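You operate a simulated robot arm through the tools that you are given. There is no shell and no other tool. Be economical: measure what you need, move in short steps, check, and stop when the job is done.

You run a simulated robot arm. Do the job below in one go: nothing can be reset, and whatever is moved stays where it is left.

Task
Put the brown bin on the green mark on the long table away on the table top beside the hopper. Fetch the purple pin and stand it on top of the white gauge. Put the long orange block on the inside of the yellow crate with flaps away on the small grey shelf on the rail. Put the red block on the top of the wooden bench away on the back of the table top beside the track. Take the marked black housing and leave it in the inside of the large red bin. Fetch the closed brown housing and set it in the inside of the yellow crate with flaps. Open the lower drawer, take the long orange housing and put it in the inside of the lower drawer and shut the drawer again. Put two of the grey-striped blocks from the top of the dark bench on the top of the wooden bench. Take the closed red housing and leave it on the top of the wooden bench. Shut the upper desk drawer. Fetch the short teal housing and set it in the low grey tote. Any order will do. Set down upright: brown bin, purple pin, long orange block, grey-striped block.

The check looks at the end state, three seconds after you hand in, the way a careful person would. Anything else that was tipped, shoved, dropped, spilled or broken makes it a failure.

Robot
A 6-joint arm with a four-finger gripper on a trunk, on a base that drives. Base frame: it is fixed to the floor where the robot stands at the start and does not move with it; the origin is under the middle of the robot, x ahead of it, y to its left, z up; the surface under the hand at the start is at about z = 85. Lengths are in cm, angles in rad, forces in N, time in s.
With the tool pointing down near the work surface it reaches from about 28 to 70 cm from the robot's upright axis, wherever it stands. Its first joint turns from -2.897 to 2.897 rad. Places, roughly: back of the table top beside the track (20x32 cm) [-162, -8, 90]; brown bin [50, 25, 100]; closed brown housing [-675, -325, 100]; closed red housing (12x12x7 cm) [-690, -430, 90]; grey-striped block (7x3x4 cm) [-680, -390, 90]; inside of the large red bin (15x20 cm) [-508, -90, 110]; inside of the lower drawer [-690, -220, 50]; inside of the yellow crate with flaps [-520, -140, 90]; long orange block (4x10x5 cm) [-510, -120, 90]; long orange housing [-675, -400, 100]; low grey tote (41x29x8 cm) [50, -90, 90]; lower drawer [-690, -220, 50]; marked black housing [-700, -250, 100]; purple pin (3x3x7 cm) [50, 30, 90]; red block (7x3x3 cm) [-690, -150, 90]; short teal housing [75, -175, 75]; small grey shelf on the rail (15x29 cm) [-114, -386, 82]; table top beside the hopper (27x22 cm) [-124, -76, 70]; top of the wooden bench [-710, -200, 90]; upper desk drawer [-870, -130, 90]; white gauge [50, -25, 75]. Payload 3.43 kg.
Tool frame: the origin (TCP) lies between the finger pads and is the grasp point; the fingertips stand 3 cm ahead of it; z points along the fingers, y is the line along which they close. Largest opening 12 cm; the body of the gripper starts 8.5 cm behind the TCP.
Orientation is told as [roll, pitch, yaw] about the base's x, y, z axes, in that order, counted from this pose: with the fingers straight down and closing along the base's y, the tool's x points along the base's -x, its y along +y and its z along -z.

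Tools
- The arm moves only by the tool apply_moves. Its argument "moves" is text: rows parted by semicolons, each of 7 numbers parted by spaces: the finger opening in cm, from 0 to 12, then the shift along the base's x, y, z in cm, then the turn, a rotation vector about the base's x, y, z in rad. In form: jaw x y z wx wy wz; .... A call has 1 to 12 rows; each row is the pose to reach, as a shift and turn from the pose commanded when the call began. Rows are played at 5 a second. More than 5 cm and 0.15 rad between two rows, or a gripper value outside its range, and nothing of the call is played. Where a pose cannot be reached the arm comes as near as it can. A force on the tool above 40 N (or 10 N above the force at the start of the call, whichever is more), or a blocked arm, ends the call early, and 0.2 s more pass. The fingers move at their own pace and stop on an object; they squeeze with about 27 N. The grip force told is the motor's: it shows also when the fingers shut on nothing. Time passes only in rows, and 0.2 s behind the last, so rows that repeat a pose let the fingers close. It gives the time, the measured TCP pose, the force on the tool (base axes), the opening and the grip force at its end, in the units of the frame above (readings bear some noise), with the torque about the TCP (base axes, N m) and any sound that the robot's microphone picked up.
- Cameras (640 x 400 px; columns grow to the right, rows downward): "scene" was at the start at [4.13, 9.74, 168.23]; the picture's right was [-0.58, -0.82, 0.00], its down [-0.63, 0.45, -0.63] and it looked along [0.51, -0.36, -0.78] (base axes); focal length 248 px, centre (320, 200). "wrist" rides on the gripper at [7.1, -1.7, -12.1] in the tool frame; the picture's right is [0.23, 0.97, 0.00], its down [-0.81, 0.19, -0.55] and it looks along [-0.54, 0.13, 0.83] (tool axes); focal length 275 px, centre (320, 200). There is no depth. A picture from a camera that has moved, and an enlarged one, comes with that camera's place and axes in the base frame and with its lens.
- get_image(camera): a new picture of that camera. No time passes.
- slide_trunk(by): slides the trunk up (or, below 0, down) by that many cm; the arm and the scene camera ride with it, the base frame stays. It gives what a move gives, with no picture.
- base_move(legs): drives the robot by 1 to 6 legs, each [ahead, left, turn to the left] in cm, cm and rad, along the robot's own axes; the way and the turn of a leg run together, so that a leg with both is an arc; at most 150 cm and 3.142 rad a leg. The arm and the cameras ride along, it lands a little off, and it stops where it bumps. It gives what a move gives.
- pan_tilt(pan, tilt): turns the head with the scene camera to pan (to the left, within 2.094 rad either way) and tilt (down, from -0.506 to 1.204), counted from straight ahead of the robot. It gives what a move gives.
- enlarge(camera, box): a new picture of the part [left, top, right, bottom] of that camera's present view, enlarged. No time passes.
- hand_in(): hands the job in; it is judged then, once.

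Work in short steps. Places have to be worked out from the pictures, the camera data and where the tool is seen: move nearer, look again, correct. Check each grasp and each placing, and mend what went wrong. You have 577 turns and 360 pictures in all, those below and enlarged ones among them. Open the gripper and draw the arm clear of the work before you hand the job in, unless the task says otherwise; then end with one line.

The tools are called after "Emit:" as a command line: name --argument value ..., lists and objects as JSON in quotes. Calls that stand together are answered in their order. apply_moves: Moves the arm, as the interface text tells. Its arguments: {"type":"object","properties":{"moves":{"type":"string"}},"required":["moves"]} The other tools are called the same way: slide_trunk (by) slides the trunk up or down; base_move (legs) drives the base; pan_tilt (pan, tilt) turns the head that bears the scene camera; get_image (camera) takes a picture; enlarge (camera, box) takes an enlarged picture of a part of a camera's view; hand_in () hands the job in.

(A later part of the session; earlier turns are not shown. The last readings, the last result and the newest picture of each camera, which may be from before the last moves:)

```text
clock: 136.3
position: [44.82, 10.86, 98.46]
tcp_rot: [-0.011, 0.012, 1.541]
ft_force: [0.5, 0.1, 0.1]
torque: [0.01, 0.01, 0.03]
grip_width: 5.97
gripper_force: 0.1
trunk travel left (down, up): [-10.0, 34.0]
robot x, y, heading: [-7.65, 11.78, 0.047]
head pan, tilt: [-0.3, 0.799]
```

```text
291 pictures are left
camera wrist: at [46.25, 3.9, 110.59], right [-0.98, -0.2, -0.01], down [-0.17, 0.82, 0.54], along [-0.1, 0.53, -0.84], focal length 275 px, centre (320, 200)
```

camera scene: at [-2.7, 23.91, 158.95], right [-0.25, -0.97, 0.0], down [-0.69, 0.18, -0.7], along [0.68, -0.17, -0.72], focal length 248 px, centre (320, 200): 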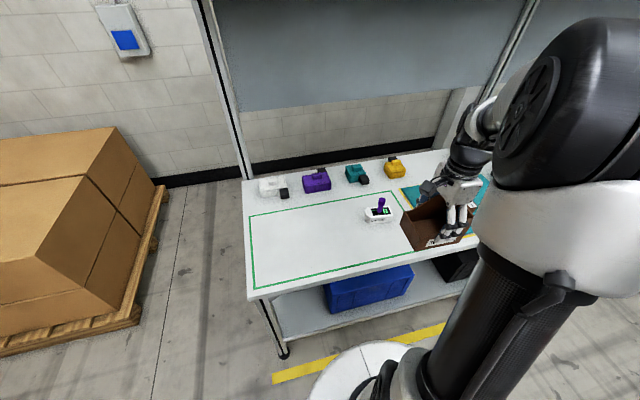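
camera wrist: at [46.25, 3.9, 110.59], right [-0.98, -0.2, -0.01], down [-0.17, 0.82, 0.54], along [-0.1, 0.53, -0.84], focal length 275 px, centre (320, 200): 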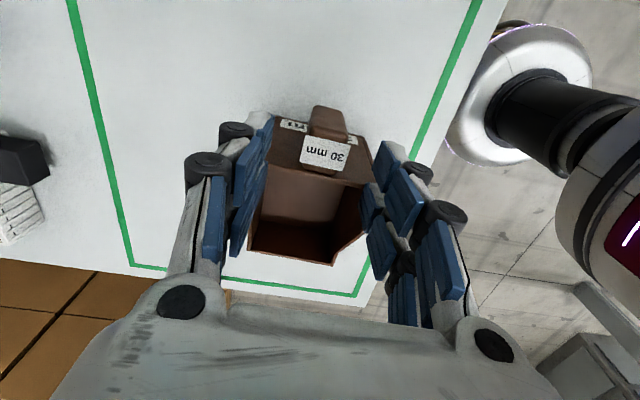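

Aligned. Down 5.8, close, lift a little.

Emit:
apply_moves --moves "6 -0.2 0 -2.5 0 0 0; 6 -0.2 0 -4.5 0 0 0; 6 -0.2 0 -5.7 0 0 0; 3 -0.2 0 -5.7 0 0 0; 0 -0.2 0 -5.7 0 0 0; 0 -0.2 0 -5.7 0 0 0; 0 -0.2 0 -5.7 0 0 0; 0 -0.2 0 -5.7 0 0 0"

Emit:
apply_moves --moves "0 0 0 0.5 0 0 0; 0 0 0 1 0 0 0; 0 0 0 2 0 0 0; 0 0 0 3 0 0 0"

Emit:
get_image --camera "wrist"

Emit:
get_image --camera "scene"

```text
clock: 136.7
position: [44.61, 10.84, 97.89]
tcp_rot: [-0.018, 0.009, 1.542]
ft_force: [-9.7, 0.7, 32.1]
torque: [0.46, 1.42, 0.16]
grip_width: 5.73
gripper_force: 12.0
trunk travel left (down, up): [-10.0, 34.0]
robot x, y, heading: [-7.9, 11.6, 0.05]
head pan, tilt: [-0.3, 0.799]
stopped in row 1: the force on the tool passed its limit at 53 N (the readings are from after the stop); the commanded pose is now the measured one
```

```text
clock: 137.7
position: [44.72, 10.83, 100.37]
tcp_rot: [-0.013, 0.011, 1.542]
ft_force: [-0.5, -0.5, -0.1]
torque: [0.01, -0.02, 0.0]
grip_width: 0.01
gripper_force: 19.1
trunk travel left (down, up): [-10.0, 34.0]
robot x, y, heading: [-7.65, 11.79, 0.052]
head pan, tilt: [-0.3, 0.799]
```

```text
290 pictures are left
camera wrist: at [46.08, 3.85, 112.48], right [-0.98, -0.2, -0.01], down [-0.18, 0.82, 0.54], along [-0.1, 0.53, -0.84], focal length 275 px, centre (320, 200)
```

wrist: 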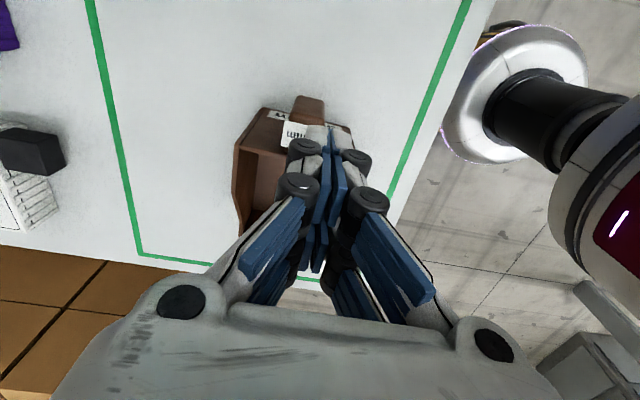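

```text
289 pictures are left
camera scene: at [-2.74, 23.91, 158.95], right [-0.25, -0.97, 0.0], down [-0.69, 0.18, -0.7], along [0.68, -0.17, -0.72], focal length 248 px, centre (320, 200)
```

scene: 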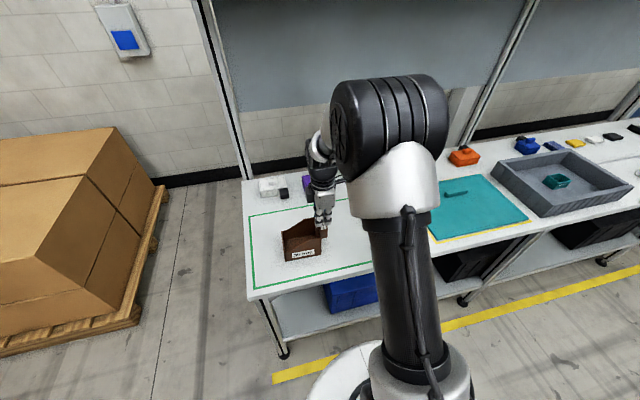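

A finger touched the top of the bin's end wall, so my y was too far in. Rise, open and look again.

Emit:
apply_moves --moves "2 0 -1 4 0 0 0; 6 0 -2 8 0 0 0; 6 0 -3 10 0 0 0; 6 0 -3 10 0 0 0"

Emit:
enlarge --camera "wrist" --box '[220, 70, 420, 210]'

Emit:
enlarge --camera "scene" --box '[260, 190, 380, 280]'

```text
clock: 138.7
position: [44.71, 7.82, 110.35]
tcp_rot: [-0.016, 0.009, 1.542]
ft_force: [-0.9, 0.3, -1.2]
torque: [-0.03, 0.0, -0.02]
grip_width: 6.01
gripper_force: 0.2
trunk travel left (down, up): [-10.0, 34.0]
robot x, y, heading: [-7.99, 11.87, 0.049]
head pan, tilt: [-0.3, 0.799]
```

```text
2.86 times, centred on (320, 140) of wrist
camera zoom: at [46.12, 0.83, 122.4], right [-0.98, -0.2, -0.01], down [-0.18, 0.82, 0.54], along [-0.1, 0.53, -0.84], focal length 786 px, centre (320, 371)
```

zoom: 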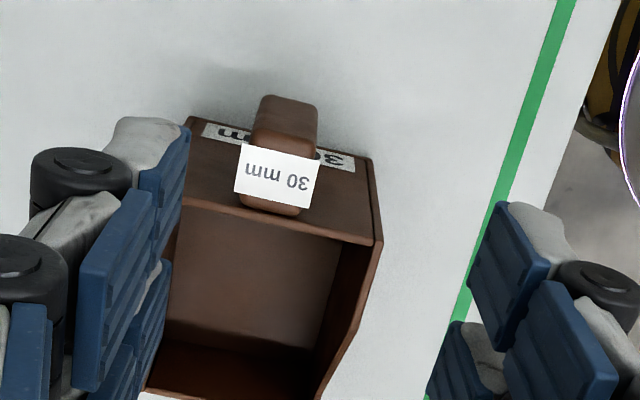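

```text
4.44 times, centred on (320, 235) of scene
camera zoom: at [-2.7, 23.92, 158.94], right [-0.25, -0.97, 0.0], down [-0.69, 0.18, -0.7], along [0.68, -0.17, -0.72], focal length 1101 px, centre (320, 44)
```

zoom: 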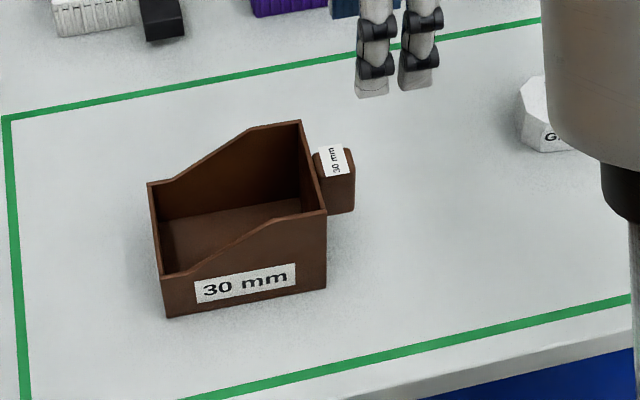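

Handle centre now about (46.1, 10.3), outer part to y 9.4. I aim at (46.1, 9.95) and hover above it first.

Emit:
apply_moves --moves "6 1.4 1.5 -4 0 0 0.02; 6 1.4 2.1 -8 0 0 0.02; 6 1.4 2.1 -11.3 0 0 0.02; 6 1.4 2.1 -11.3 0 0 0.02"

Emit:
get_image --camera "wrist"

Emit:
enlarge --camera "scene" --box '[260, 190, 380, 280]'

```text
clock: 139.7
position: [46.23, 9.87, 99.17]
tcp_rot: [-0.015, 0.01, 1.558]
ft_force: [0.0, -1.0, -0.3]
torque: [0.01, 0.02, -0.02]
grip_width: 6.0
gripper_force: 0.1
trunk travel left (down, up): [-10.0, 34.0]
robot x, y, heading: [-7.53, 11.66, 0.052]
head pan, tilt: [-0.3, 0.799]
```

```text
286 pictures are left
camera wrist: at [47.71, 3.15, 111.25], right [-0.98, -0.22, -0.01], down [-0.19, 0.82, 0.54], along [-0.11, 0.53, -0.84], focal length 275 px, centre (320, 200)
```

wrist: 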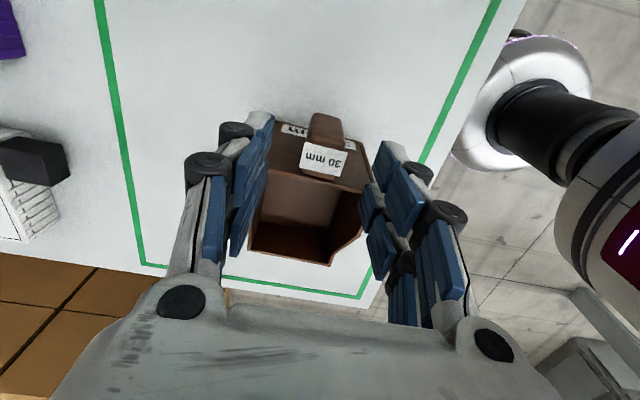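

```text
4.44 times, centred on (320, 235) of scene
camera zoom: at [-2.72, 23.91, 158.95], right [-0.25, -0.97, 0.0], down [-0.69, 0.18, -0.7], along [0.68, -0.17, -0.72], focal length 1101 px, centre (320, 44)
```

zoom: 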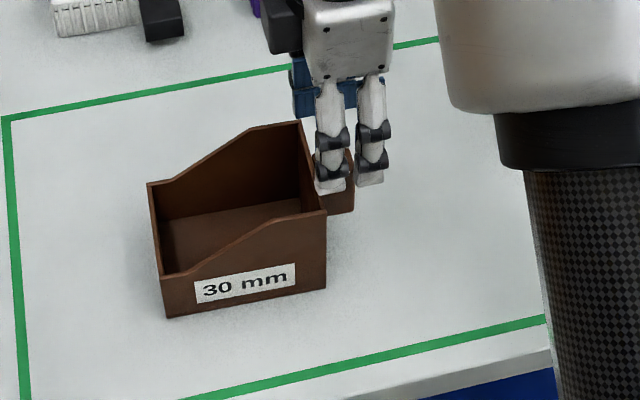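

Fingers straddle the handle. I move 0.2 out and lower slowly in small steps, checking force.

Emit:
apply_moves --moves "6 -0.2 -0.2 -1 0 0 0; 6 -0.2 -0.2 -2 0 0 0; 6 -0.2 -0.2 -3 0 0 0; 6 -0.2 -0.2 -3.4 0 0 0"

Emit:
enlarge --camera "wrist" --box '[200, 90, 440, 250]'

```text
clock: 140.4
position: [46.11, 9.9, 97.88]
tcp_rot: [-0.025, 0.009, 1.561]
ft_force: [-14.2, -0.9, 42.9]
torque: [0.91, 1.91, 0.35]
grip_width: 5.61
gripper_force: 15.0
trunk travel left (down, up): [-10.0, 34.0]
robot x, y, heading: [-7.95, 11.93, 0.05]
head pan, tilt: [-0.3, 0.799]
stopped in row 3: the force on the tool passed its limit at 48 N (the readings are from after the stop); the commanded pose is now the measured one
```

```text
2.50 times, centred on (320, 170) of wrist
camera zoom: at [47.35, 2.86, 109.86], right [-0.98, -0.22, -0.02], down [-0.2, 0.82, 0.54], along [-0.1, 0.53, -0.84], focal length 688 px, centre (320, 275)
```

zoom: 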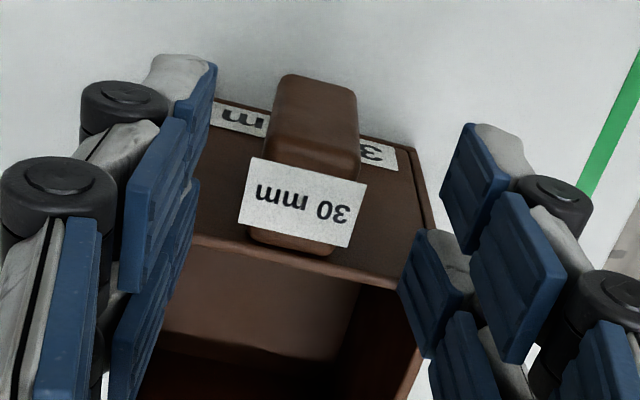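

The picture shows each finger has two prongs side by side (about 4.5 cm over all), so the inner prong lands on the wall. I rise, shift out by 1.2 cm so only the inner prongs straddle the handle, and look.

Emit:
apply_moves --moves "6 0 0 1 0.012 0 0; 6 0 -0.6 3 0.012 0 0; 6 0 -1.2 3 0.012 0 0; 6 0 -1.2 3 0.012 0 0"

Emit:
enlarge --camera "wrist" --box '[200, 90, 440, 250]'

Emit:
enlarge --camera "scene" --box '[260, 190, 380, 280]'

```text
clock: 141.4
position: [46.26, 8.63, 100.37]
tcp_rot: [-0.021, 0.0, 1.56]
ft_force: [1.0, -1.1, 0.4]
torque: [-0.01, -0.01, -0.01]
grip_width: 6.02
gripper_force: 0.1
trunk travel left (down, up): [-10.0, 34.0]
robot x, y, heading: [-7.9, 11.88, 0.049]
head pan, tilt: [-0.3, 0.799]
```

```text
2.50 times, centred on (320, 170) of wrist
camera zoom: at [47.67, 1.49, 112.3], right [-0.98, -0.22, -0.02], down [-0.2, 0.81, 0.55], along [-0.1, 0.54, -0.84], focal length 688 px, centre (320, 275)
```

zoom: 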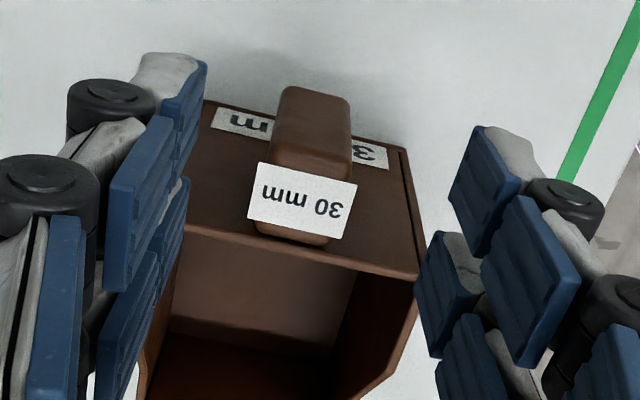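

```text
4.44 times, centred on (320, 235) of scene
camera zoom: at [-2.7, 23.91, 158.94], right [-0.25, -0.97, 0.0], down [-0.69, 0.18, -0.7], along [0.68, -0.17, -0.72], focal length 1101 px, centre (320, 44)
```

zoom: 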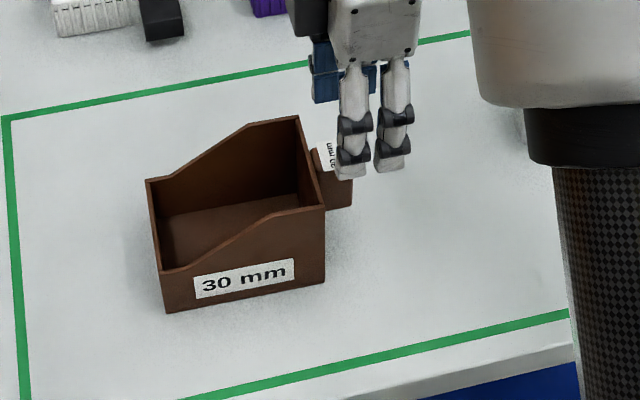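

Inner prongs now line up with the handle. I shift x +0.4 and lower slowly.

Emit:
apply_moves --moves "6 0.4 0 -1.5 0.01 0 0; 6 0.4 0 -3 0.01 0 0; 6 0.4 0 -3.5 0.01 0 0; 6 0.4 0 -4 0.01 0 0; 6 0.4 0 -5 0.01 0 0; 6 0.4 0 -6 0.01 0 0; 6 0.4 0 -7 0.01 0 0"

Emit:
enlarge --camera "scene" --box '[260, 190, 380, 280]'

Emit:
enlarge --camera "wrist" --box '[200, 90, 440, 250]'

```text
clock: 143.0
position: [46.8, 8.59, 93.2]
tcp_rot: [-0.022, -0.009, 1.561]
ft_force: [0.5, 0.2, 0.1]
torque: [0.02, 0.03, -0.02]
grip_width: 6.01
gripper_force: 0.1
trunk travel left (down, up): [-10.0, 34.0]
robot x, y, heading: [-7.9, 12.06, 0.061]
head pan, tilt: [-0.3, 0.799]
```

```text
4.44 times, centred on (320, 235) of scene
camera zoom: at [-2.69, 23.91, 158.94], right [-0.25, -0.97, 0.0], down [-0.69, 0.18, -0.7], along [0.68, -0.17, -0.72], focal length 1101 px, centre (320, 44)
```

zoom: 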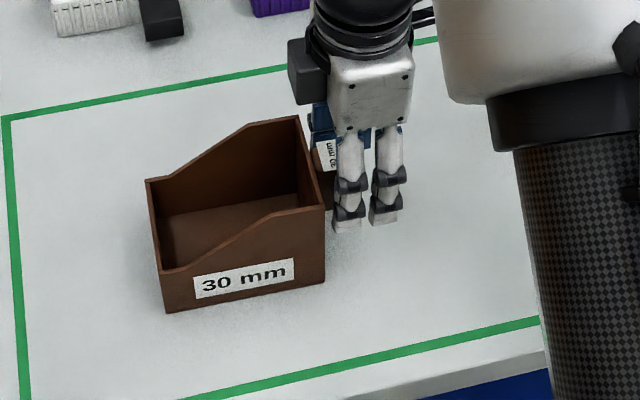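

```text
2.50 times, centred on (320, 170) of wrist
camera zoom: at [48.12, 1.38, 105.15], right [-0.98, -0.22, -0.02], down [-0.2, 0.81, 0.56], along [-0.1, 0.55, -0.83], focal length 688 px, centre (320, 275)
```

zoom: 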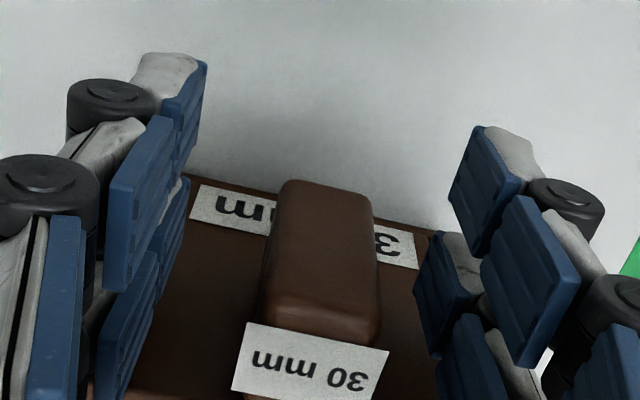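

Clear of the wall. I shift 0.3 toward the wall and close.

Emit:
apply_moves --moves "6 0 0.3 0 0 0 0; 4 0 0.3 0 0 0 0; 2 0 0.3 0 0 0 0; 0 0 0.3 0 0 0 0; 0 0 0.3 0 0 0 0; 0 0 0.3 0 0 0 0"

Emit:
apply_moves --moves "0 0 0 0.4 0 0 0; 0 0 0 0.8 0 0 0; 0 0 0 1.5 0 0 0; 0 0 0 2.5 0 0 0; 0 0 0 2.5 0 0 0"

Emit:
enlarge --camera "scene" --box '[240, 150, 400, 280]'

```text
clock: 144.4
position: [46.75, 8.81, 93.38]
tcp_rot: [-0.023, -0.012, 1.56]
ft_force: [0.3, 0.7, 0.0]
torque: [0.08, 0.13, 0.07]
grip_width: 2.37
gripper_force: 27.0
trunk travel left (down, up): [-10.0, 34.0]
robot x, y, heading: [-7.96, 11.46, 0.051]
head pan, tilt: [-0.3, 0.799]
```

```text
clock: 145.6
position: [46.56, 8.97, 96.0]
tcp_rot: [-0.023, -0.011, 1.561]
ft_force: [0.3, 0.4, -1.1]
torque: [-0.13, -0.02, 0.0]
grip_width: 2.34
gripper_force: 26.5
trunk travel left (down, up): [-10.0, 34.0]
robot x, y, heading: [-7.97, 12.0, 0.048]
head pan, tilt: [-0.3, 0.799]
```

```text
3.08 times, centred on (320, 215) of scene
camera zoom: at [-2.69, 23.91, 158.94], right [-0.25, -0.97, 0.0], down [-0.69, 0.18, -0.7], along [0.68, -0.17, -0.72], focal length 762 px, centre (320, 154)
```

zoom: 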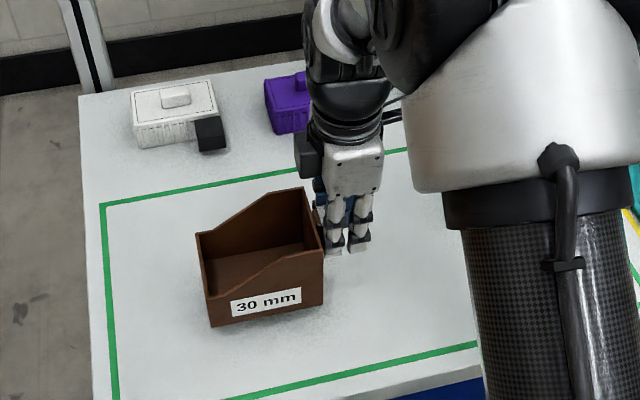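

It lifts, with -0.13 N m. Continue up and check for droop.

Emit:
apply_moves --moves "0 0 0 3 0 0 0; 0 0 0 7 0 0 0; 0 0 0 11 0 0 0; 0 0 0 15 0 0 0; 0 0 0 15 0 0 0"

Emit:
enlarge --camera "scene" --box '[220, 120, 420, 280]'

Emit:
get_image --camera "wrist"

```text
clock: 146.8
position: [46.54, 8.88, 110.9]
tcp_rot: [-0.02, -0.01, 1.56]
ft_force: [-0.2, 0.2, -1.8]
torque: [-0.14, 0.0, 0.02]
grip_width: 2.32
gripper_force: 27.3
trunk travel left (down, up): [-10.0, 34.0]
robot x, y, heading: [-7.99, 12.0, 0.051]
head pan, tilt: [-0.3, 0.799]
```

```text
2.50 times, centred on (320, 200) of scene
camera zoom: at [-2.68, 23.91, 158.94], right [-0.25, -0.97, 0.0], down [-0.69, 0.18, -0.7], along [0.68, -0.17, -0.72], focal length 619 px, centre (320, 200)
```

zoom: 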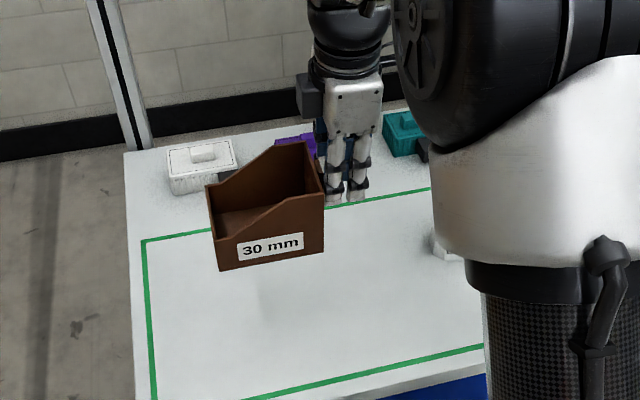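

```text
277 pictures are left
camera wrist: at [48.0, 1.61, 122.73], right [-0.98, -0.22, -0.02], down [-0.2, 0.81, 0.56], along [-0.1, 0.55, -0.83], focal length 275 px, centre (320, 200)
```

wrist: 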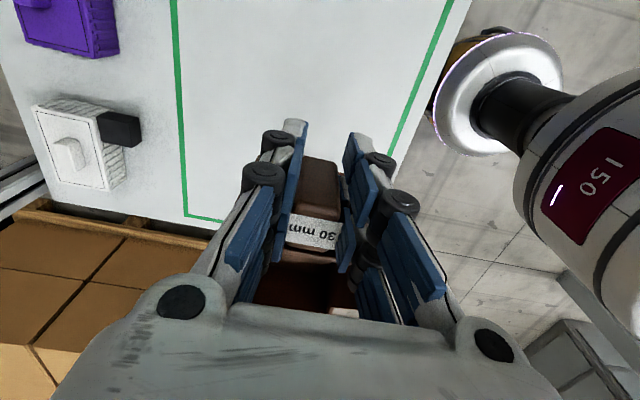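

Held level. I now turn the hand by -1.57 so that the handle points to the robot, then draw in.

Emit:
apply_moves --moves "0 -0.5 0 0 0 0 -0.148; 0 -1 0 0 0 0 -0.296; 0 -1.5 0 0 0 0 -0.444; 0 -2 0 0 0 0 -0.592; 0 -2.5 0 0 0 0 -0.74; 0 -3 0 0 0 0 -0.888; 0 -3.5 0 0 0 0 -1.036; 0 -4 0 0 0 0 -1.184; 0 -4.5 0 0 0 0 -1.332; 0 -5 0 0 0 0 -1.45; 0 -5.5 0 0 0 0 -1.52; 0 -6 0 0 0 0 -1.52"

Emit:
base_move --legs '[[-40, -20, 0], [0, 0, -3.1]]'

Emit:
get_image --camera "wrist"

```text
clock: 149.4
position: [40.49, 8.97, 110.9]
tcp_rot: [-0.022, -0.014, 0.039]
ft_force: [-0.1, 0.7, -1.3]
torque: [0.02, 0.09, 0.0]
grip_width: 2.35
gripper_force: 26.5
trunk travel left (down, up): [-10.0, 34.0]
robot x, y, heading: [-7.98, 11.68, 0.049]
head pan, tilt: [-0.3, 0.799]
```

```text
clock: 159.6
position: [-95.36, -3.53, 110.92]
tcp_rot: [-0.023, -0.011, 3.116]
ft_force: [0.6, -0.3, -2.3]
torque: [0.0, -0.1, 0.01]
grip_width: 2.34
gripper_force: 27.4
trunk travel left (down, up): [-10.0, 34.0]
robot x, y, heading: [-47.07, -9.5, 3.124]
head pan, tilt: [-0.3, 0.799]
```

```text
276 pictures are left
camera wrist: at [-87.89, -2.23, 122.75], right [0.2, -0.98, -0.02], down [-0.81, -0.18, 0.56], along [-0.55, -0.09, -0.83], focal length 275 px, centre (320, 200)
```

wrist: 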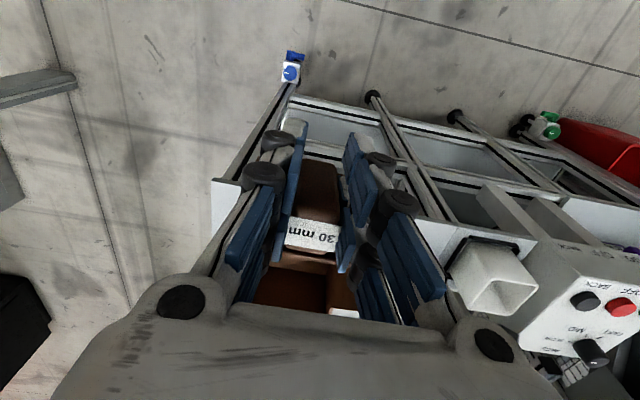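

Heading is right. I back off a bit, then go left 65 cm to stand before the left platform.

Emit:
base_move --legs '[[-15, 0, 0], [0, 65, 0.015]]'

Emit:
pan_tilt --pan 0.0 --tilt 0.7

Emit:
get_image --camera "scene"

```text
clock: 164.1
position: [-81.09, -68.82, 110.87]
tcp_rot: [-0.023, -0.01, 3.124]
ft_force: [0.5, 0.5, -0.6]
torque: [0.03, -0.1, -0.01]
grip_width: 2.39
gripper_force: 27.2
trunk travel left (down, up): [-10.0, 34.0]
robot x, y, heading: [-33.25, -74.44, 3.131]
head pan, tilt: [-0.3, 0.799]
```

```text
clock: 164.9
position: [-81.01, -68.85, 110.87]
tcp_rot: [-0.021, -0.012, 3.122]
ft_force: [-0.6, -0.3, -1.8]
torque: [-0.02, -0.09, 0.03]
grip_width: 2.32
gripper_force: 26.5
trunk travel left (down, up): [-10.0, 34.0]
robot x, y, heading: [-32.81, -74.54, 3.132]
head pan, tilt: [0.0, 0.7]
```

```text
275 pictures are left
camera scene: at [-39.67, -88.48, 159.77], right [0.01, 1.0, 0.0], down [0.64, -0.01, -0.76], along [-0.76, 0.01, -0.64], focal length 248 px, centre (320, 200)
```

scene: 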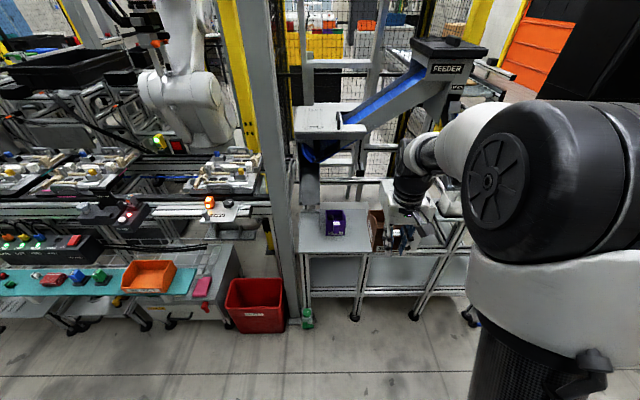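

I drive ahead 22 cm and take a closer look before going in.

Emit:
base_move --legs '[[22, 0, 0]]'

Emit:
pan_tilt --pan -0.2 --tilt 0.8

Emit:
get_image --camera "scene"

Emit:
get_image --camera "wrist"

```text
clock: 166.6
position: [-102.79, -68.92, 110.9]
tcp_rot: [-0.021, -0.009, 3.125]
ft_force: [-0.6, 0.5, -1.3]
torque: [-0.01, -0.17, 0.03]
grip_width: 2.32
gripper_force: 26.9
trunk travel left (down, up): [-10.0, 34.0]
robot x, y, heading: [-54.61, -74.39, 3.136]
head pan, tilt: [0.0, 0.7]
```

```text
clock: 167.3
position: [-102.77, -68.83, 110.81]
tcp_rot: [-0.022, -0.011, 3.125]
ft_force: [0.1, 0.7, -2.1]
torque: [-0.01, -0.09, -0.02]
grip_width: 2.33
gripper_force: 27.3
trunk travel left (down, up): [-10.0, 34.0]
robot x, y, heading: [-54.86, -74.77, 3.134]
head pan, tilt: [-0.201, 0.799]
```

```text
274 pictures are left
camera scene: at [-60.76, -86.74, 158.95], right [0.21, 0.98, 0.0], down [0.7, -0.15, -0.7], along [-0.68, 0.14, -0.72], focal length 248 px, centre (320, 200)
```

scene: 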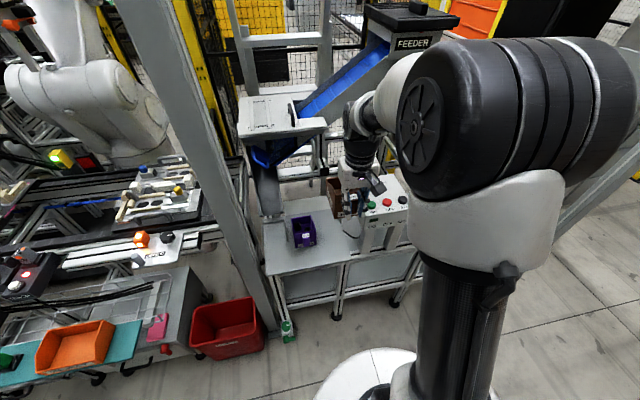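

```text
273 pictures are left
camera wrist: at [-95.45, -67.47, 122.74], right [0.21, -0.98, -0.02], down [-0.81, -0.19, 0.56], along [-0.55, -0.1, -0.83], focal length 275 px, centre (320, 200)
```

wrist: 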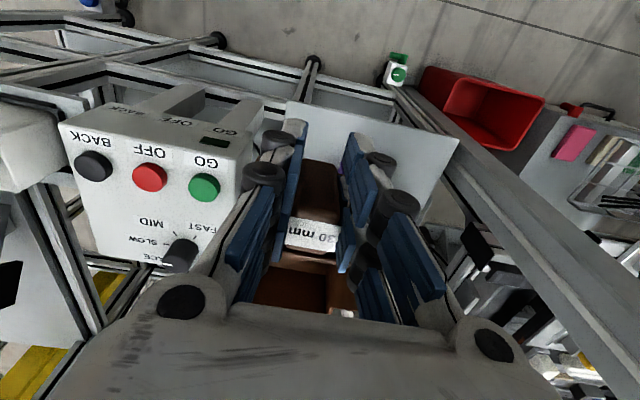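

Zoom the scene to check side clearances.

Emit:
enlarge --camera "scene" --box '[250, 140, 430, 290]'

```text
2.67 times, centred on (340, 215) of scene
camera zoom: at [-60.76, -86.74, 158.95], right [0.21, 0.98, 0.0], down [0.7, -0.15, -0.7], along [-0.68, 0.14, -0.72], focal length 660 px, centre (267, 160)
```

zoom: 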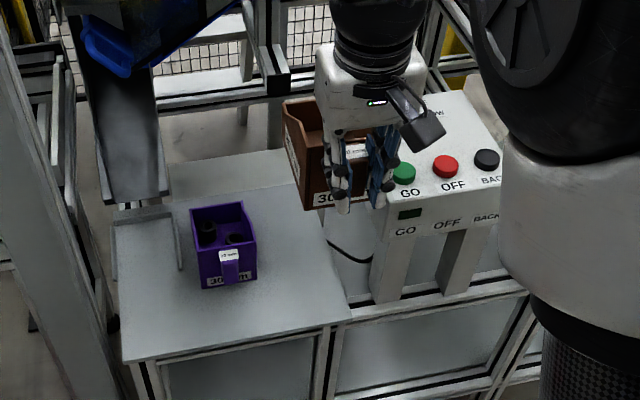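

Platform right edge y≈-64.2, purple bin's right side y≈-76.5, control box from y≈-60. I aim TCP at (-114.5,-69.7), and go down in two stages.

Emit:
apply_moves --moves "0 -3.5 -0.4 0 0 0 0; 0 -7.5 -0.8 0 0 0 0; 0 -11.7 -0.85 0 0 0 0; 0 -11.7 -0.85 -4 0 0 0; 0 -11.7 -0.85 -8 0 0 0; 0 -11.7 -0.85 -12 0 0 0; 0 -11.7 -0.85 -16 0 0 0; 0 -11.7 -0.85 -18 0 0 0"

Emit:
enlarge --camera "scene" --box '[250, 140, 430, 290]'

Emit:
get_image --camera "wrist"

```text
clock: 169.2
position: [-114.59, -69.52, 92.65]
tcp_rot: [-0.023, -0.011, 3.123]
ft_force: [-0.1, -0.3, -1.4]
torque: [0.03, -0.12, -0.01]
grip_width: 2.32
gripper_force: 27.0
trunk travel left (down, up): [-10.0, 34.0]
robot x, y, heading: [-54.62, -74.64, 3.137]
head pan, tilt: [-0.201, 0.799]
```

```text
2.67 times, centred on (340, 215) of scene
camera zoom: at [-60.78, -86.73, 158.94], right [0.21, 0.98, 0.0], down [0.7, -0.15, -0.7], along [-0.68, 0.14, -0.72], focal length 660 px, centre (267, 160)
```

zoom: 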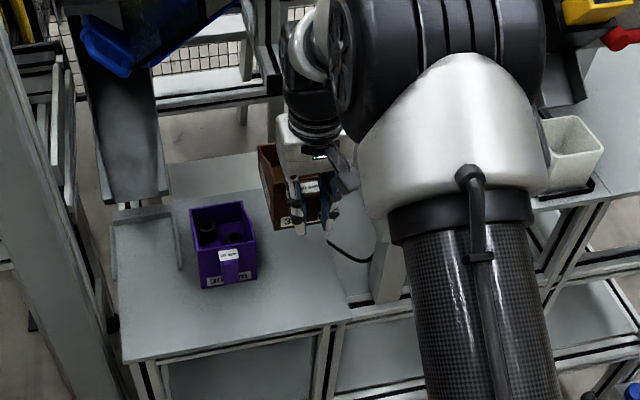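

```text
270 pictures are left
camera wrist: at [-107.18, -68.17, 104.64], right [0.21, -0.98, -0.02], down [-0.81, -0.19, 0.56], along [-0.55, -0.1, -0.83], focal length 275 px, centre (320, 200)
```

wrist: 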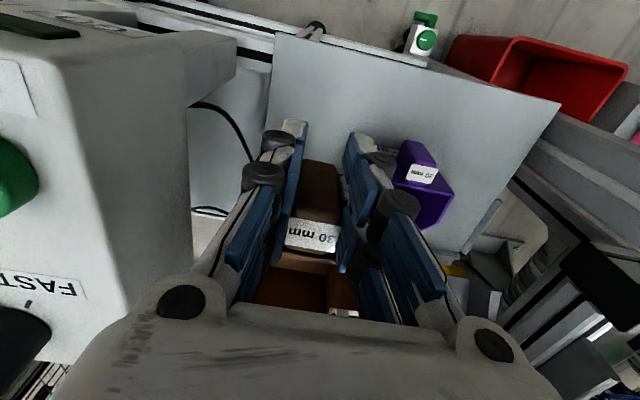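

Box side is at y≈-59.6, hand edge about -63.4: clear. Continue down to about 1 cm above the table.

Emit:
apply_moves --moves "0 0 0 -4 0 0 0; 0 0 0 -8 0 0 0; 0 0 0 -11 0 0 0; 0 0 0 -13 0 0 0; 0 0 0 -13 0 0 0"

Emit:
enlarge --camera "scene" --box '[250, 140, 430, 290]'

Emit:
get_image --camera "wrist"

```text
clock: 170.3
position: [-114.44, -69.52, 79.74]
tcp_rot: [-0.023, -0.011, 3.125]
ft_force: [-0.7, -0.3, -1.8]
torque: [0.01, -0.13, 0.02]
grip_width: 2.31
gripper_force: 26.3
trunk travel left (down, up): [-10.0, 34.0]
robot x, y, heading: [-54.56, -74.56, 3.133]
head pan, tilt: [-0.201, 0.799]
```

```text
2.67 times, centred on (340, 215) of scene
camera zoom: at [-60.75, -86.73, 158.95], right [0.21, 0.98, 0.0], down [0.7, -0.15, -0.7], along [-0.68, 0.14, -0.72], focal length 660 px, centre (267, 160)
```

zoom: 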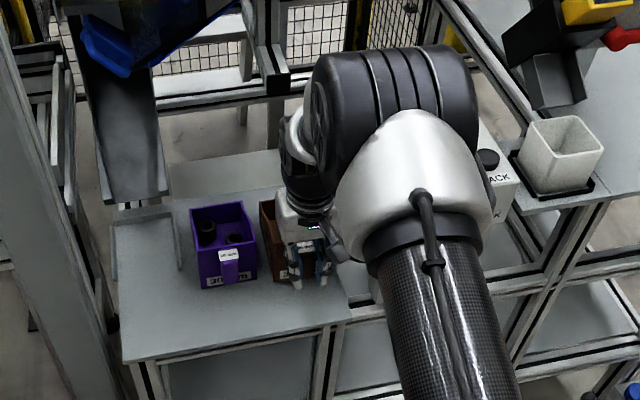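

```text
268 pictures are left
camera wrist: at [-107.15, -68.13, 91.67], right [0.21, -0.98, -0.02], down [-0.81, -0.19, 0.56], along [-0.55, -0.1, -0.83], focal length 275 px, centre (320, 200)
```

wrist: 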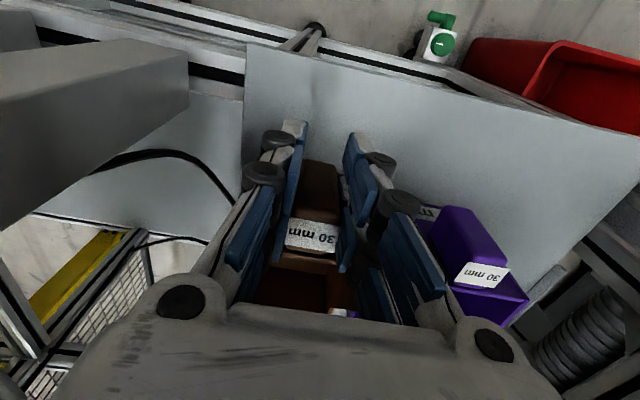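

Good. Lower gently to contact.

Emit:
apply_moves --moves "0 0 0 -0.4 0 0 0; 0 0 0 -0.8 0 0 0; 0 0 0 -1.1 0 0 0; 0 0 0 -1.1 0 0 0"

```text
clock: 171.3
position: [-114.43, -69.6, 78.59]
tcp_rot: [-0.023, -0.011, 3.125]
ft_force: [-0.9, 0.1, -1.3]
torque: [0.0, -0.1, -0.02]
grip_width: 2.33
gripper_force: 26.9
trunk travel left (down, up): [-10.0, 34.0]
robot x, y, heading: [-54.54, -74.42, 3.137]
head pan, tilt: [-0.201, 0.799]
```

Emit:
apply_moves --moves "0 0 0 -0.3 0 0 0; 0 0 0 -0.6 0 0 0; 0 0 0 -0.6 0 0 0"

```text
clock: 172.2
position: [-114.51, -69.53, 78.31]
tcp_rot: [-0.023, -0.015, 3.124]
ft_force: [1.9, 3.2, 17.3]
torque: [-0.29, 0.3, -0.05]
grip_width: 2.34
gripper_force: 26.7
trunk travel left (down, up): [-10.0, 34.0]
robot x, y, heading: [-54.27, -74.35, 3.136]
head pan, tilt: [-0.201, 0.799]
```

Contact. I ease off and open to 4.5, then rise straight.

Emit:
apply_moves --moves "0 0 0 0.2 0 0 0; 3.5 0 0 0.2 0 0 0; 4.5 0 0 0.2 0 0 0; 4.5 0 0 0.2 0 0 0; 4.5 0.4 0 2 0 0 0; 4.5 0.4 0 5 0 0 0; 4.5 0.4 0 9 0 0 0; 4.5 0.4 0 13 0 0 0; 4.5 0.4 0 18 0 0 0; 4.5 0.4 0 22 0 0 0; 4.5 0.4 0 26 0 0 0; 4.5 0.4 0 30 0 0 0"

Emit:
get_image --camera "wrist"

Emit:
enlarge --camera "scene" --box '[250, 140, 430, 290]'

```text
clock: 174.8
position: [-113.8, -69.75, 108.32]
tcp_rot: [-0.023, -0.012, 3.124]
ft_force: [-0.5, 0.1, 0.5]
torque: [0.03, 0.0, 0.01]
grip_width: 4.5
gripper_force: 0.0
trunk travel left (down, up): [-10.0, 34.0]
robot x, y, heading: [-54.88, -74.52, 3.136]
head pan, tilt: [-0.201, 0.799]
```

```text
267 pictures are left
camera wrist: at [-106.41, -68.31, 120.16], right [0.21, -0.98, -0.02], down [-0.81, -0.19, 0.56], along [-0.55, -0.1, -0.83], focal length 275 px, centre (320, 200)
```

wrist: 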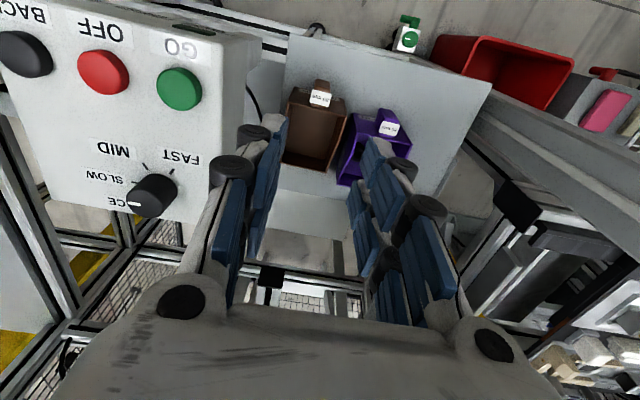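

```text
2.67 times, centred on (340, 215) of scene
camera zoom: at [-60.68, -86.74, 158.95], right [0.21, 0.98, 0.0], down [0.7, -0.15, -0.7], along [-0.68, 0.14, -0.72], focal length 660 px, centre (267, 160)
```

zoom: 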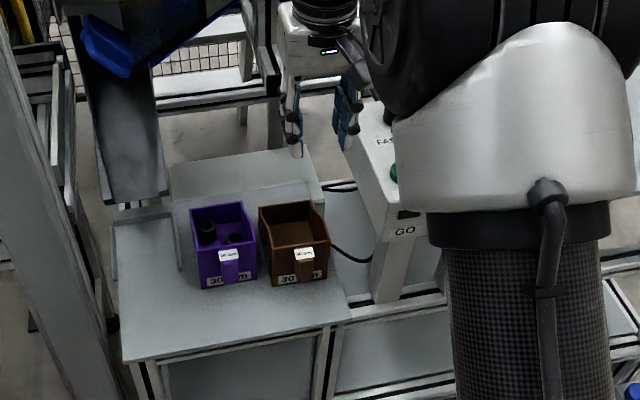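

The brown bin stands neatly beside the purple one. Next, the far area: I draw the arm in, back off, and move right to find a way toward -x.

Emit:
apply_moves --moves "4 4 0 1 0 0 0; 4 8 0 2 0 0 0; 4 12 0 3 0 0 0; 4 16 0 4 0 0 0; 4 20 0 5 0 0 0"

Emit:
base_move --legs '[[-15, 0, 0], [0, -130, 0]]'

Emit:
pan_tilt --pan 0.5 --tilt 0.3

Emit:
get_image --camera "scene"

Emit:
pan_tilt --pan -0.9 --tilt 0.3

Emit:
get_image --camera "scene"

```text
clock: 175.9
position: [-93.78, -69.68, 113.21]
tcp_rot: [-0.023, -0.012, 3.125]
ft_force: [0.1, -0.1, 0.2]
torque: [-0.04, 0.05, -0.02]
grip_width: 4.0
gripper_force: 0.1
trunk travel left (down, up): [-10.0, 34.0]
robot x, y, heading: [-54.99, -74.6, 3.133]
head pan, tilt: [-0.201, 0.799]
```

```text
clock: 183.4
position: [-77.94, 58.08, 113.21]
tcp_rot: [-0.022, -0.013, 3.125]
ft_force: [0.9, 0.1, -0.2]
torque: [0.0, 0.02, 0.01]
grip_width: 4.01
gripper_force: 0.1
trunk travel left (down, up): [-10.0, 34.0]
robot x, y, heading: [-38.7, 53.56, 3.142]
head pan, tilt: [-0.201, 0.799]
```

```text
clock: 184.4
position: [-78.01, 58.14, 113.18]
tcp_rot: [-0.023, -0.011, 3.124]
ft_force: [0.7, 0.0, 0.7]
torque: [0.01, 0.02, -0.01]
grip_width: 4.0
gripper_force: 0.2
trunk travel left (down, up): [-10.0, 34.0]
robot x, y, heading: [-38.43, 52.81, 3.131]
head pan, tilt: [0.499, 0.3]
```

```text
265 pictures are left
camera scene: at [-45.06, 35.06, 163.38], right [-0.47, 0.88, 0.0], down [0.26, 0.14, -0.96], along [-0.84, -0.45, -0.3], focal length 248 px, centre (320, 200)
```

scene: 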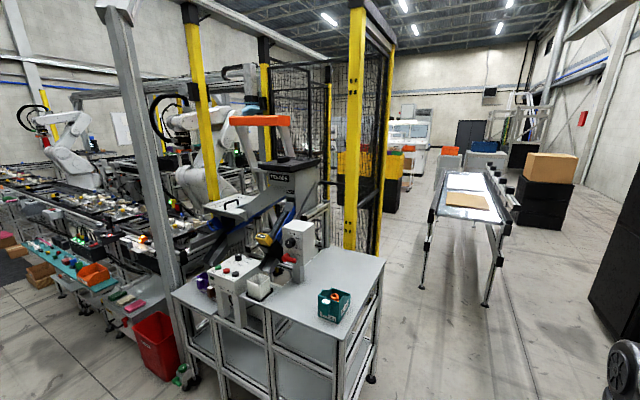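

```text
clock: 186.0
position: [-77.92, 58.12, 113.0]
tcp_rot: [-0.023, -0.011, 3.123]
ft_force: [-0.9, -0.5, -0.7]
torque: [-0.02, -0.01, -0.02]
grip_width: 4.02
gripper_force: 0.0
trunk travel left (down, up): [-10.0, 34.0]
robot x, y, heading: [-38.63, 53.45, 3.139]
head pan, tilt: [-0.901, 0.3]
```

```text
264 pictures are left
camera scene: at [-42.58, 46.82, 163.38], right [0.79, 0.62, 0.0], down [0.18, -0.23, -0.96], along [-0.59, 0.75, -0.3], focal length 248 px, centre (320, 200)
```

scene: 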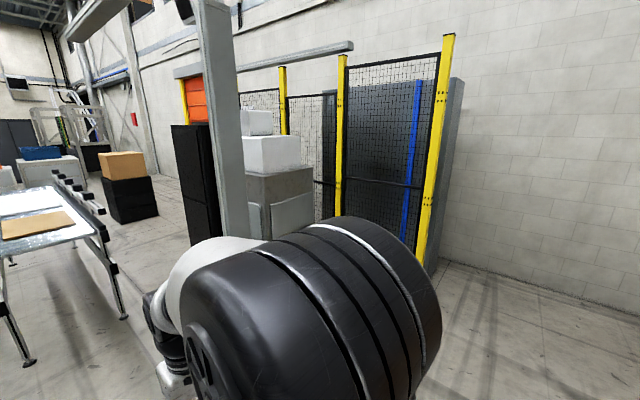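

The way leads past the table's right end, then right of the trestle table. I drive 150 ahead, then diagonally, and look again.

Emit:
base_move --legs '[[150, 0, 0], [45, -75, 0]]'

Emit:
pan_tilt --pan 0.3 --tilt 0.35

Emit:
get_image --camera "scene"

```text
clock: 197.6
position: [-272.41, 133.47, 113.04]
tcp_rot: [-0.023, -0.01, 3.125]
ft_force: [0.7, -0.2, 0.1]
torque: [-0.05, 0.0, -0.05]
grip_width: 4.0
gripper_force: 0.0
trunk travel left (down, up): [-10.0, 34.0]
robot x, y, heading: [-232.88, 128.53, 3.134]
head pan, tilt: [-0.901, 0.3]
```

```text
clock: 199.0
position: [-272.34, 133.44, 113.17]
tcp_rot: [-0.025, -0.01, 3.126]
ft_force: [0.1, 0.3, -0.3]
torque: [-0.01, 0.0, -0.02]
grip_width: 3.97
gripper_force: 0.0
trunk travel left (down, up): [-10.0, 34.0]
robot x, y, heading: [-232.97, 128.89, 3.136]
head pan, tilt: [0.3, 0.351]
```

```text
263 pictures are left
camera scene: at [-240.11, 112.14, 162.91], right [-0.29, 0.96, 0.0], down [0.33, 0.1, -0.94], along [-0.9, -0.27, -0.34], focal length 248 px, centre (320, 200)
```

scene: 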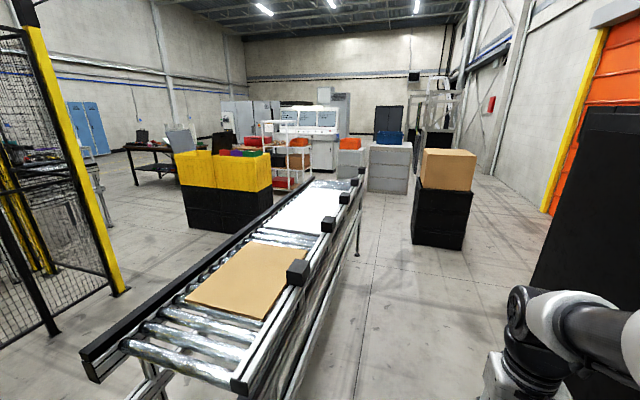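

There is also room left of the conveyor. I look to the left before choosing.

Emit:
pan_tilt --pan 1.2 --tilt 0.4

Emit:
get_image --camera "scene"

```text
clock: 200.2
position: [-272.44, 133.4, 113.08]
tcp_rot: [-0.022, -0.011, 3.126]
ft_force: [1.0, 0.3, -1.0]
torque: [0.03, 0.0, 0.01]
grip_width: 4.0
gripper_force: 0.0
trunk travel left (down, up): [-10.0, 34.0]
robot x, y, heading: [-232.88, 128.66, 3.136]
head pan, tilt: [1.201, 0.4]
```

```text
262 pictures are left
camera scene: at [-234.6, 106.23, 162.46], right [-0.93, 0.37, 0.0], down [0.14, 0.36, -0.92], along [-0.34, -0.86, -0.39], focal length 248 px, centre (320, 200)
```

scene: 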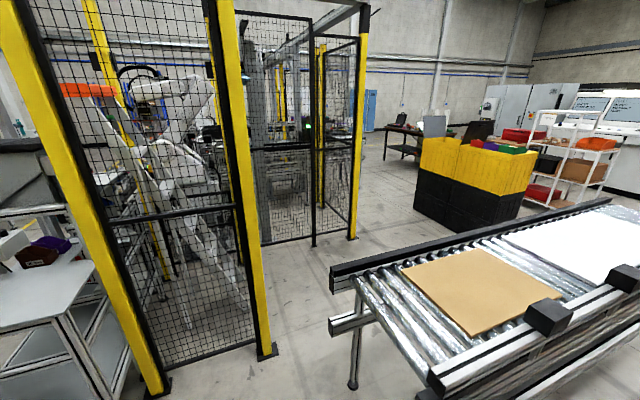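

The gap on the left is only about 60 cm; I go around the conveyor's far end on the right side instead.

Emit:
base_move --legs '[[150, 3, 0], [100, 8, 0]]'

Emit:
pan_tilt --pan 0.6 --tilt 0.5

Emit:
get_image --camera "scene"

```text
refused: leg 1 is longer than a leg can be; nothing moved
```

```text
clock: 201.2
position: [-272.33, 133.36, 113.15]
tcp_rot: [-0.021, -0.011, 3.125]
ft_force: [0.1, 0.7, 0.4]
torque: [0.01, 0.01, -0.03]
grip_width: 4.0
gripper_force: 0.0
trunk travel left (down, up): [-10.0, 34.0]
robot x, y, heading: [-232.84, 128.92, 3.136]
head pan, tilt: [0.6, 0.499]
```

```text
261 pictures are left
camera scene: at [-238.72, 109.73, 161.54], right [-0.56, 0.83, 0.0], down [0.4, 0.27, -0.88], along [-0.73, -0.49, -0.48], focal length 248 px, centre (320, 200)
```

scene: 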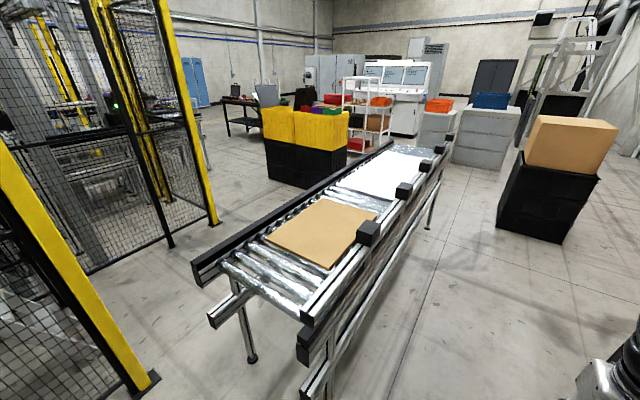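

Leg slightly too long; repeat with shorter legs.

Emit:
base_move --legs '[[140, 3, 0], [110, 8, 0]]'

Emit:
get_image --camera "scene"

```text
clock: 213.4
position: [-523.4, 122.81, 113.11]
tcp_rot: [-0.022, -0.012, 3.131]
ft_force: [-0.8, -0.4, -0.6]
torque: [0.02, -0.01, -0.02]
grip_width: 4.0
gripper_force: 0.0
trunk travel left (down, up): [-10.0, 34.0]
robot x, y, heading: [-483.93, 118.59, 3.146]
head pan, tilt: [0.6, 0.499]
```

```text
260 pictures are left
camera scene: at [-489.73, 99.3, 161.54], right [-0.56, 0.83, 0.0], down [0.4, 0.27, -0.88], along [-0.72, -0.5, -0.48], focal length 248 px, centre (320, 200)
```

scene: 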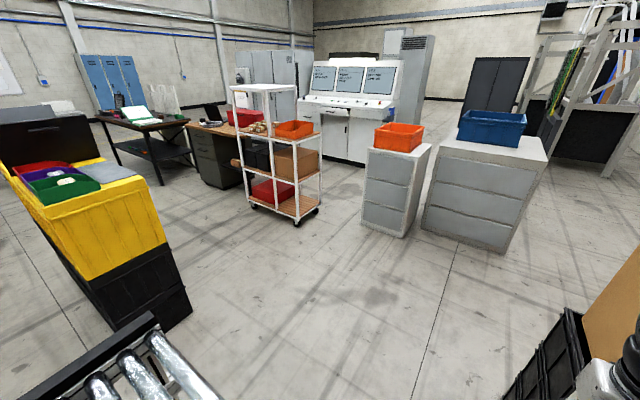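

Conveyor ends at x≈-503. I go on 50 ahead, then left 90, and look around.

Emit:
base_move --legs '[[55, 0, 0], [10, 100, 0]]'

Emit:
pan_tilt --pan 0.9 --tilt 0.5

Emit:
get_image --camera "scene"

Emit:
pan_tilt --pan 0.1 --tilt 0.4

Emit:
get_image --camera "scene"

```text
clock: 221.4
position: [-587.47, 22.77, 113.09]
tcp_rot: [-0.023, -0.011, 3.127]
ft_force: [0.7, 0.2, 0.1]
torque: [0.02, -0.02, 0.0]
grip_width: 4.01
gripper_force: 0.0
trunk travel left (down, up): [-10.0, 34.0]
robot x, y, heading: [-548.29, 18.1, 3.137]
head pan, tilt: [0.6, 0.499]
```

```text
clock: 222.2
position: [-587.48, 22.73, 113.11]
tcp_rot: [-0.024, -0.01, 3.129]
ft_force: [-0.5, 0.2, 0.2]
torque: [0.0, 0.02, 0.03]
grip_width: 4.01
gripper_force: 0.0
trunk travel left (down, up): [-10.0, 34.0]
robot x, y, heading: [-547.97, 18.12, 3.139]
head pan, tilt: [0.901, 0.499]
```

```text
259 pictures are left
camera scene: at [-551.93, -2.78, 161.54], right [-0.78, 0.62, 0.0], down [0.3, 0.37, -0.88], along [-0.55, -0.69, -0.48], focal length 248 px, centre (320, 200)
```

scene: 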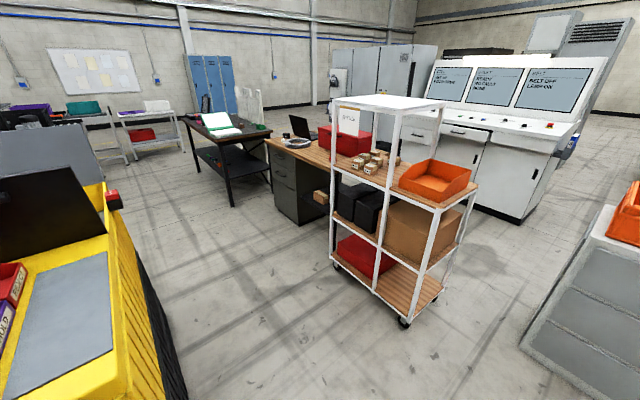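

```text
clock: 223.3
position: [-587.43, 22.71, 113.14]
tcp_rot: [-0.023, -0.011, 3.129]
ft_force: [-0.2, -0.2, -1.0]
torque: [-0.01, 0.03, 0.04]
grip_width: 4.01
gripper_force: 0.0
trunk travel left (down, up): [-10.0, 34.0]
robot x, y, heading: [-548.29, 18.31, 3.137]
head pan, tilt: [0.099, 0.4]
```

```text
258 pictures are left
camera scene: at [-555.49, 3.42, 162.45], right [-0.1, 1.0, 0.0], down [0.39, 0.04, -0.92], along [-0.92, -0.09, -0.39], focal length 248 px, centre (320, 200)
```

scene: 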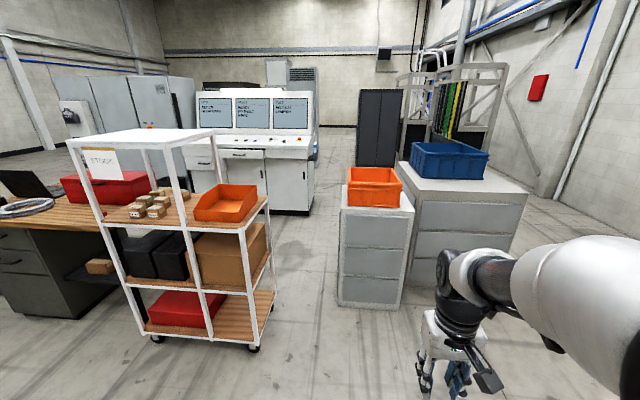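

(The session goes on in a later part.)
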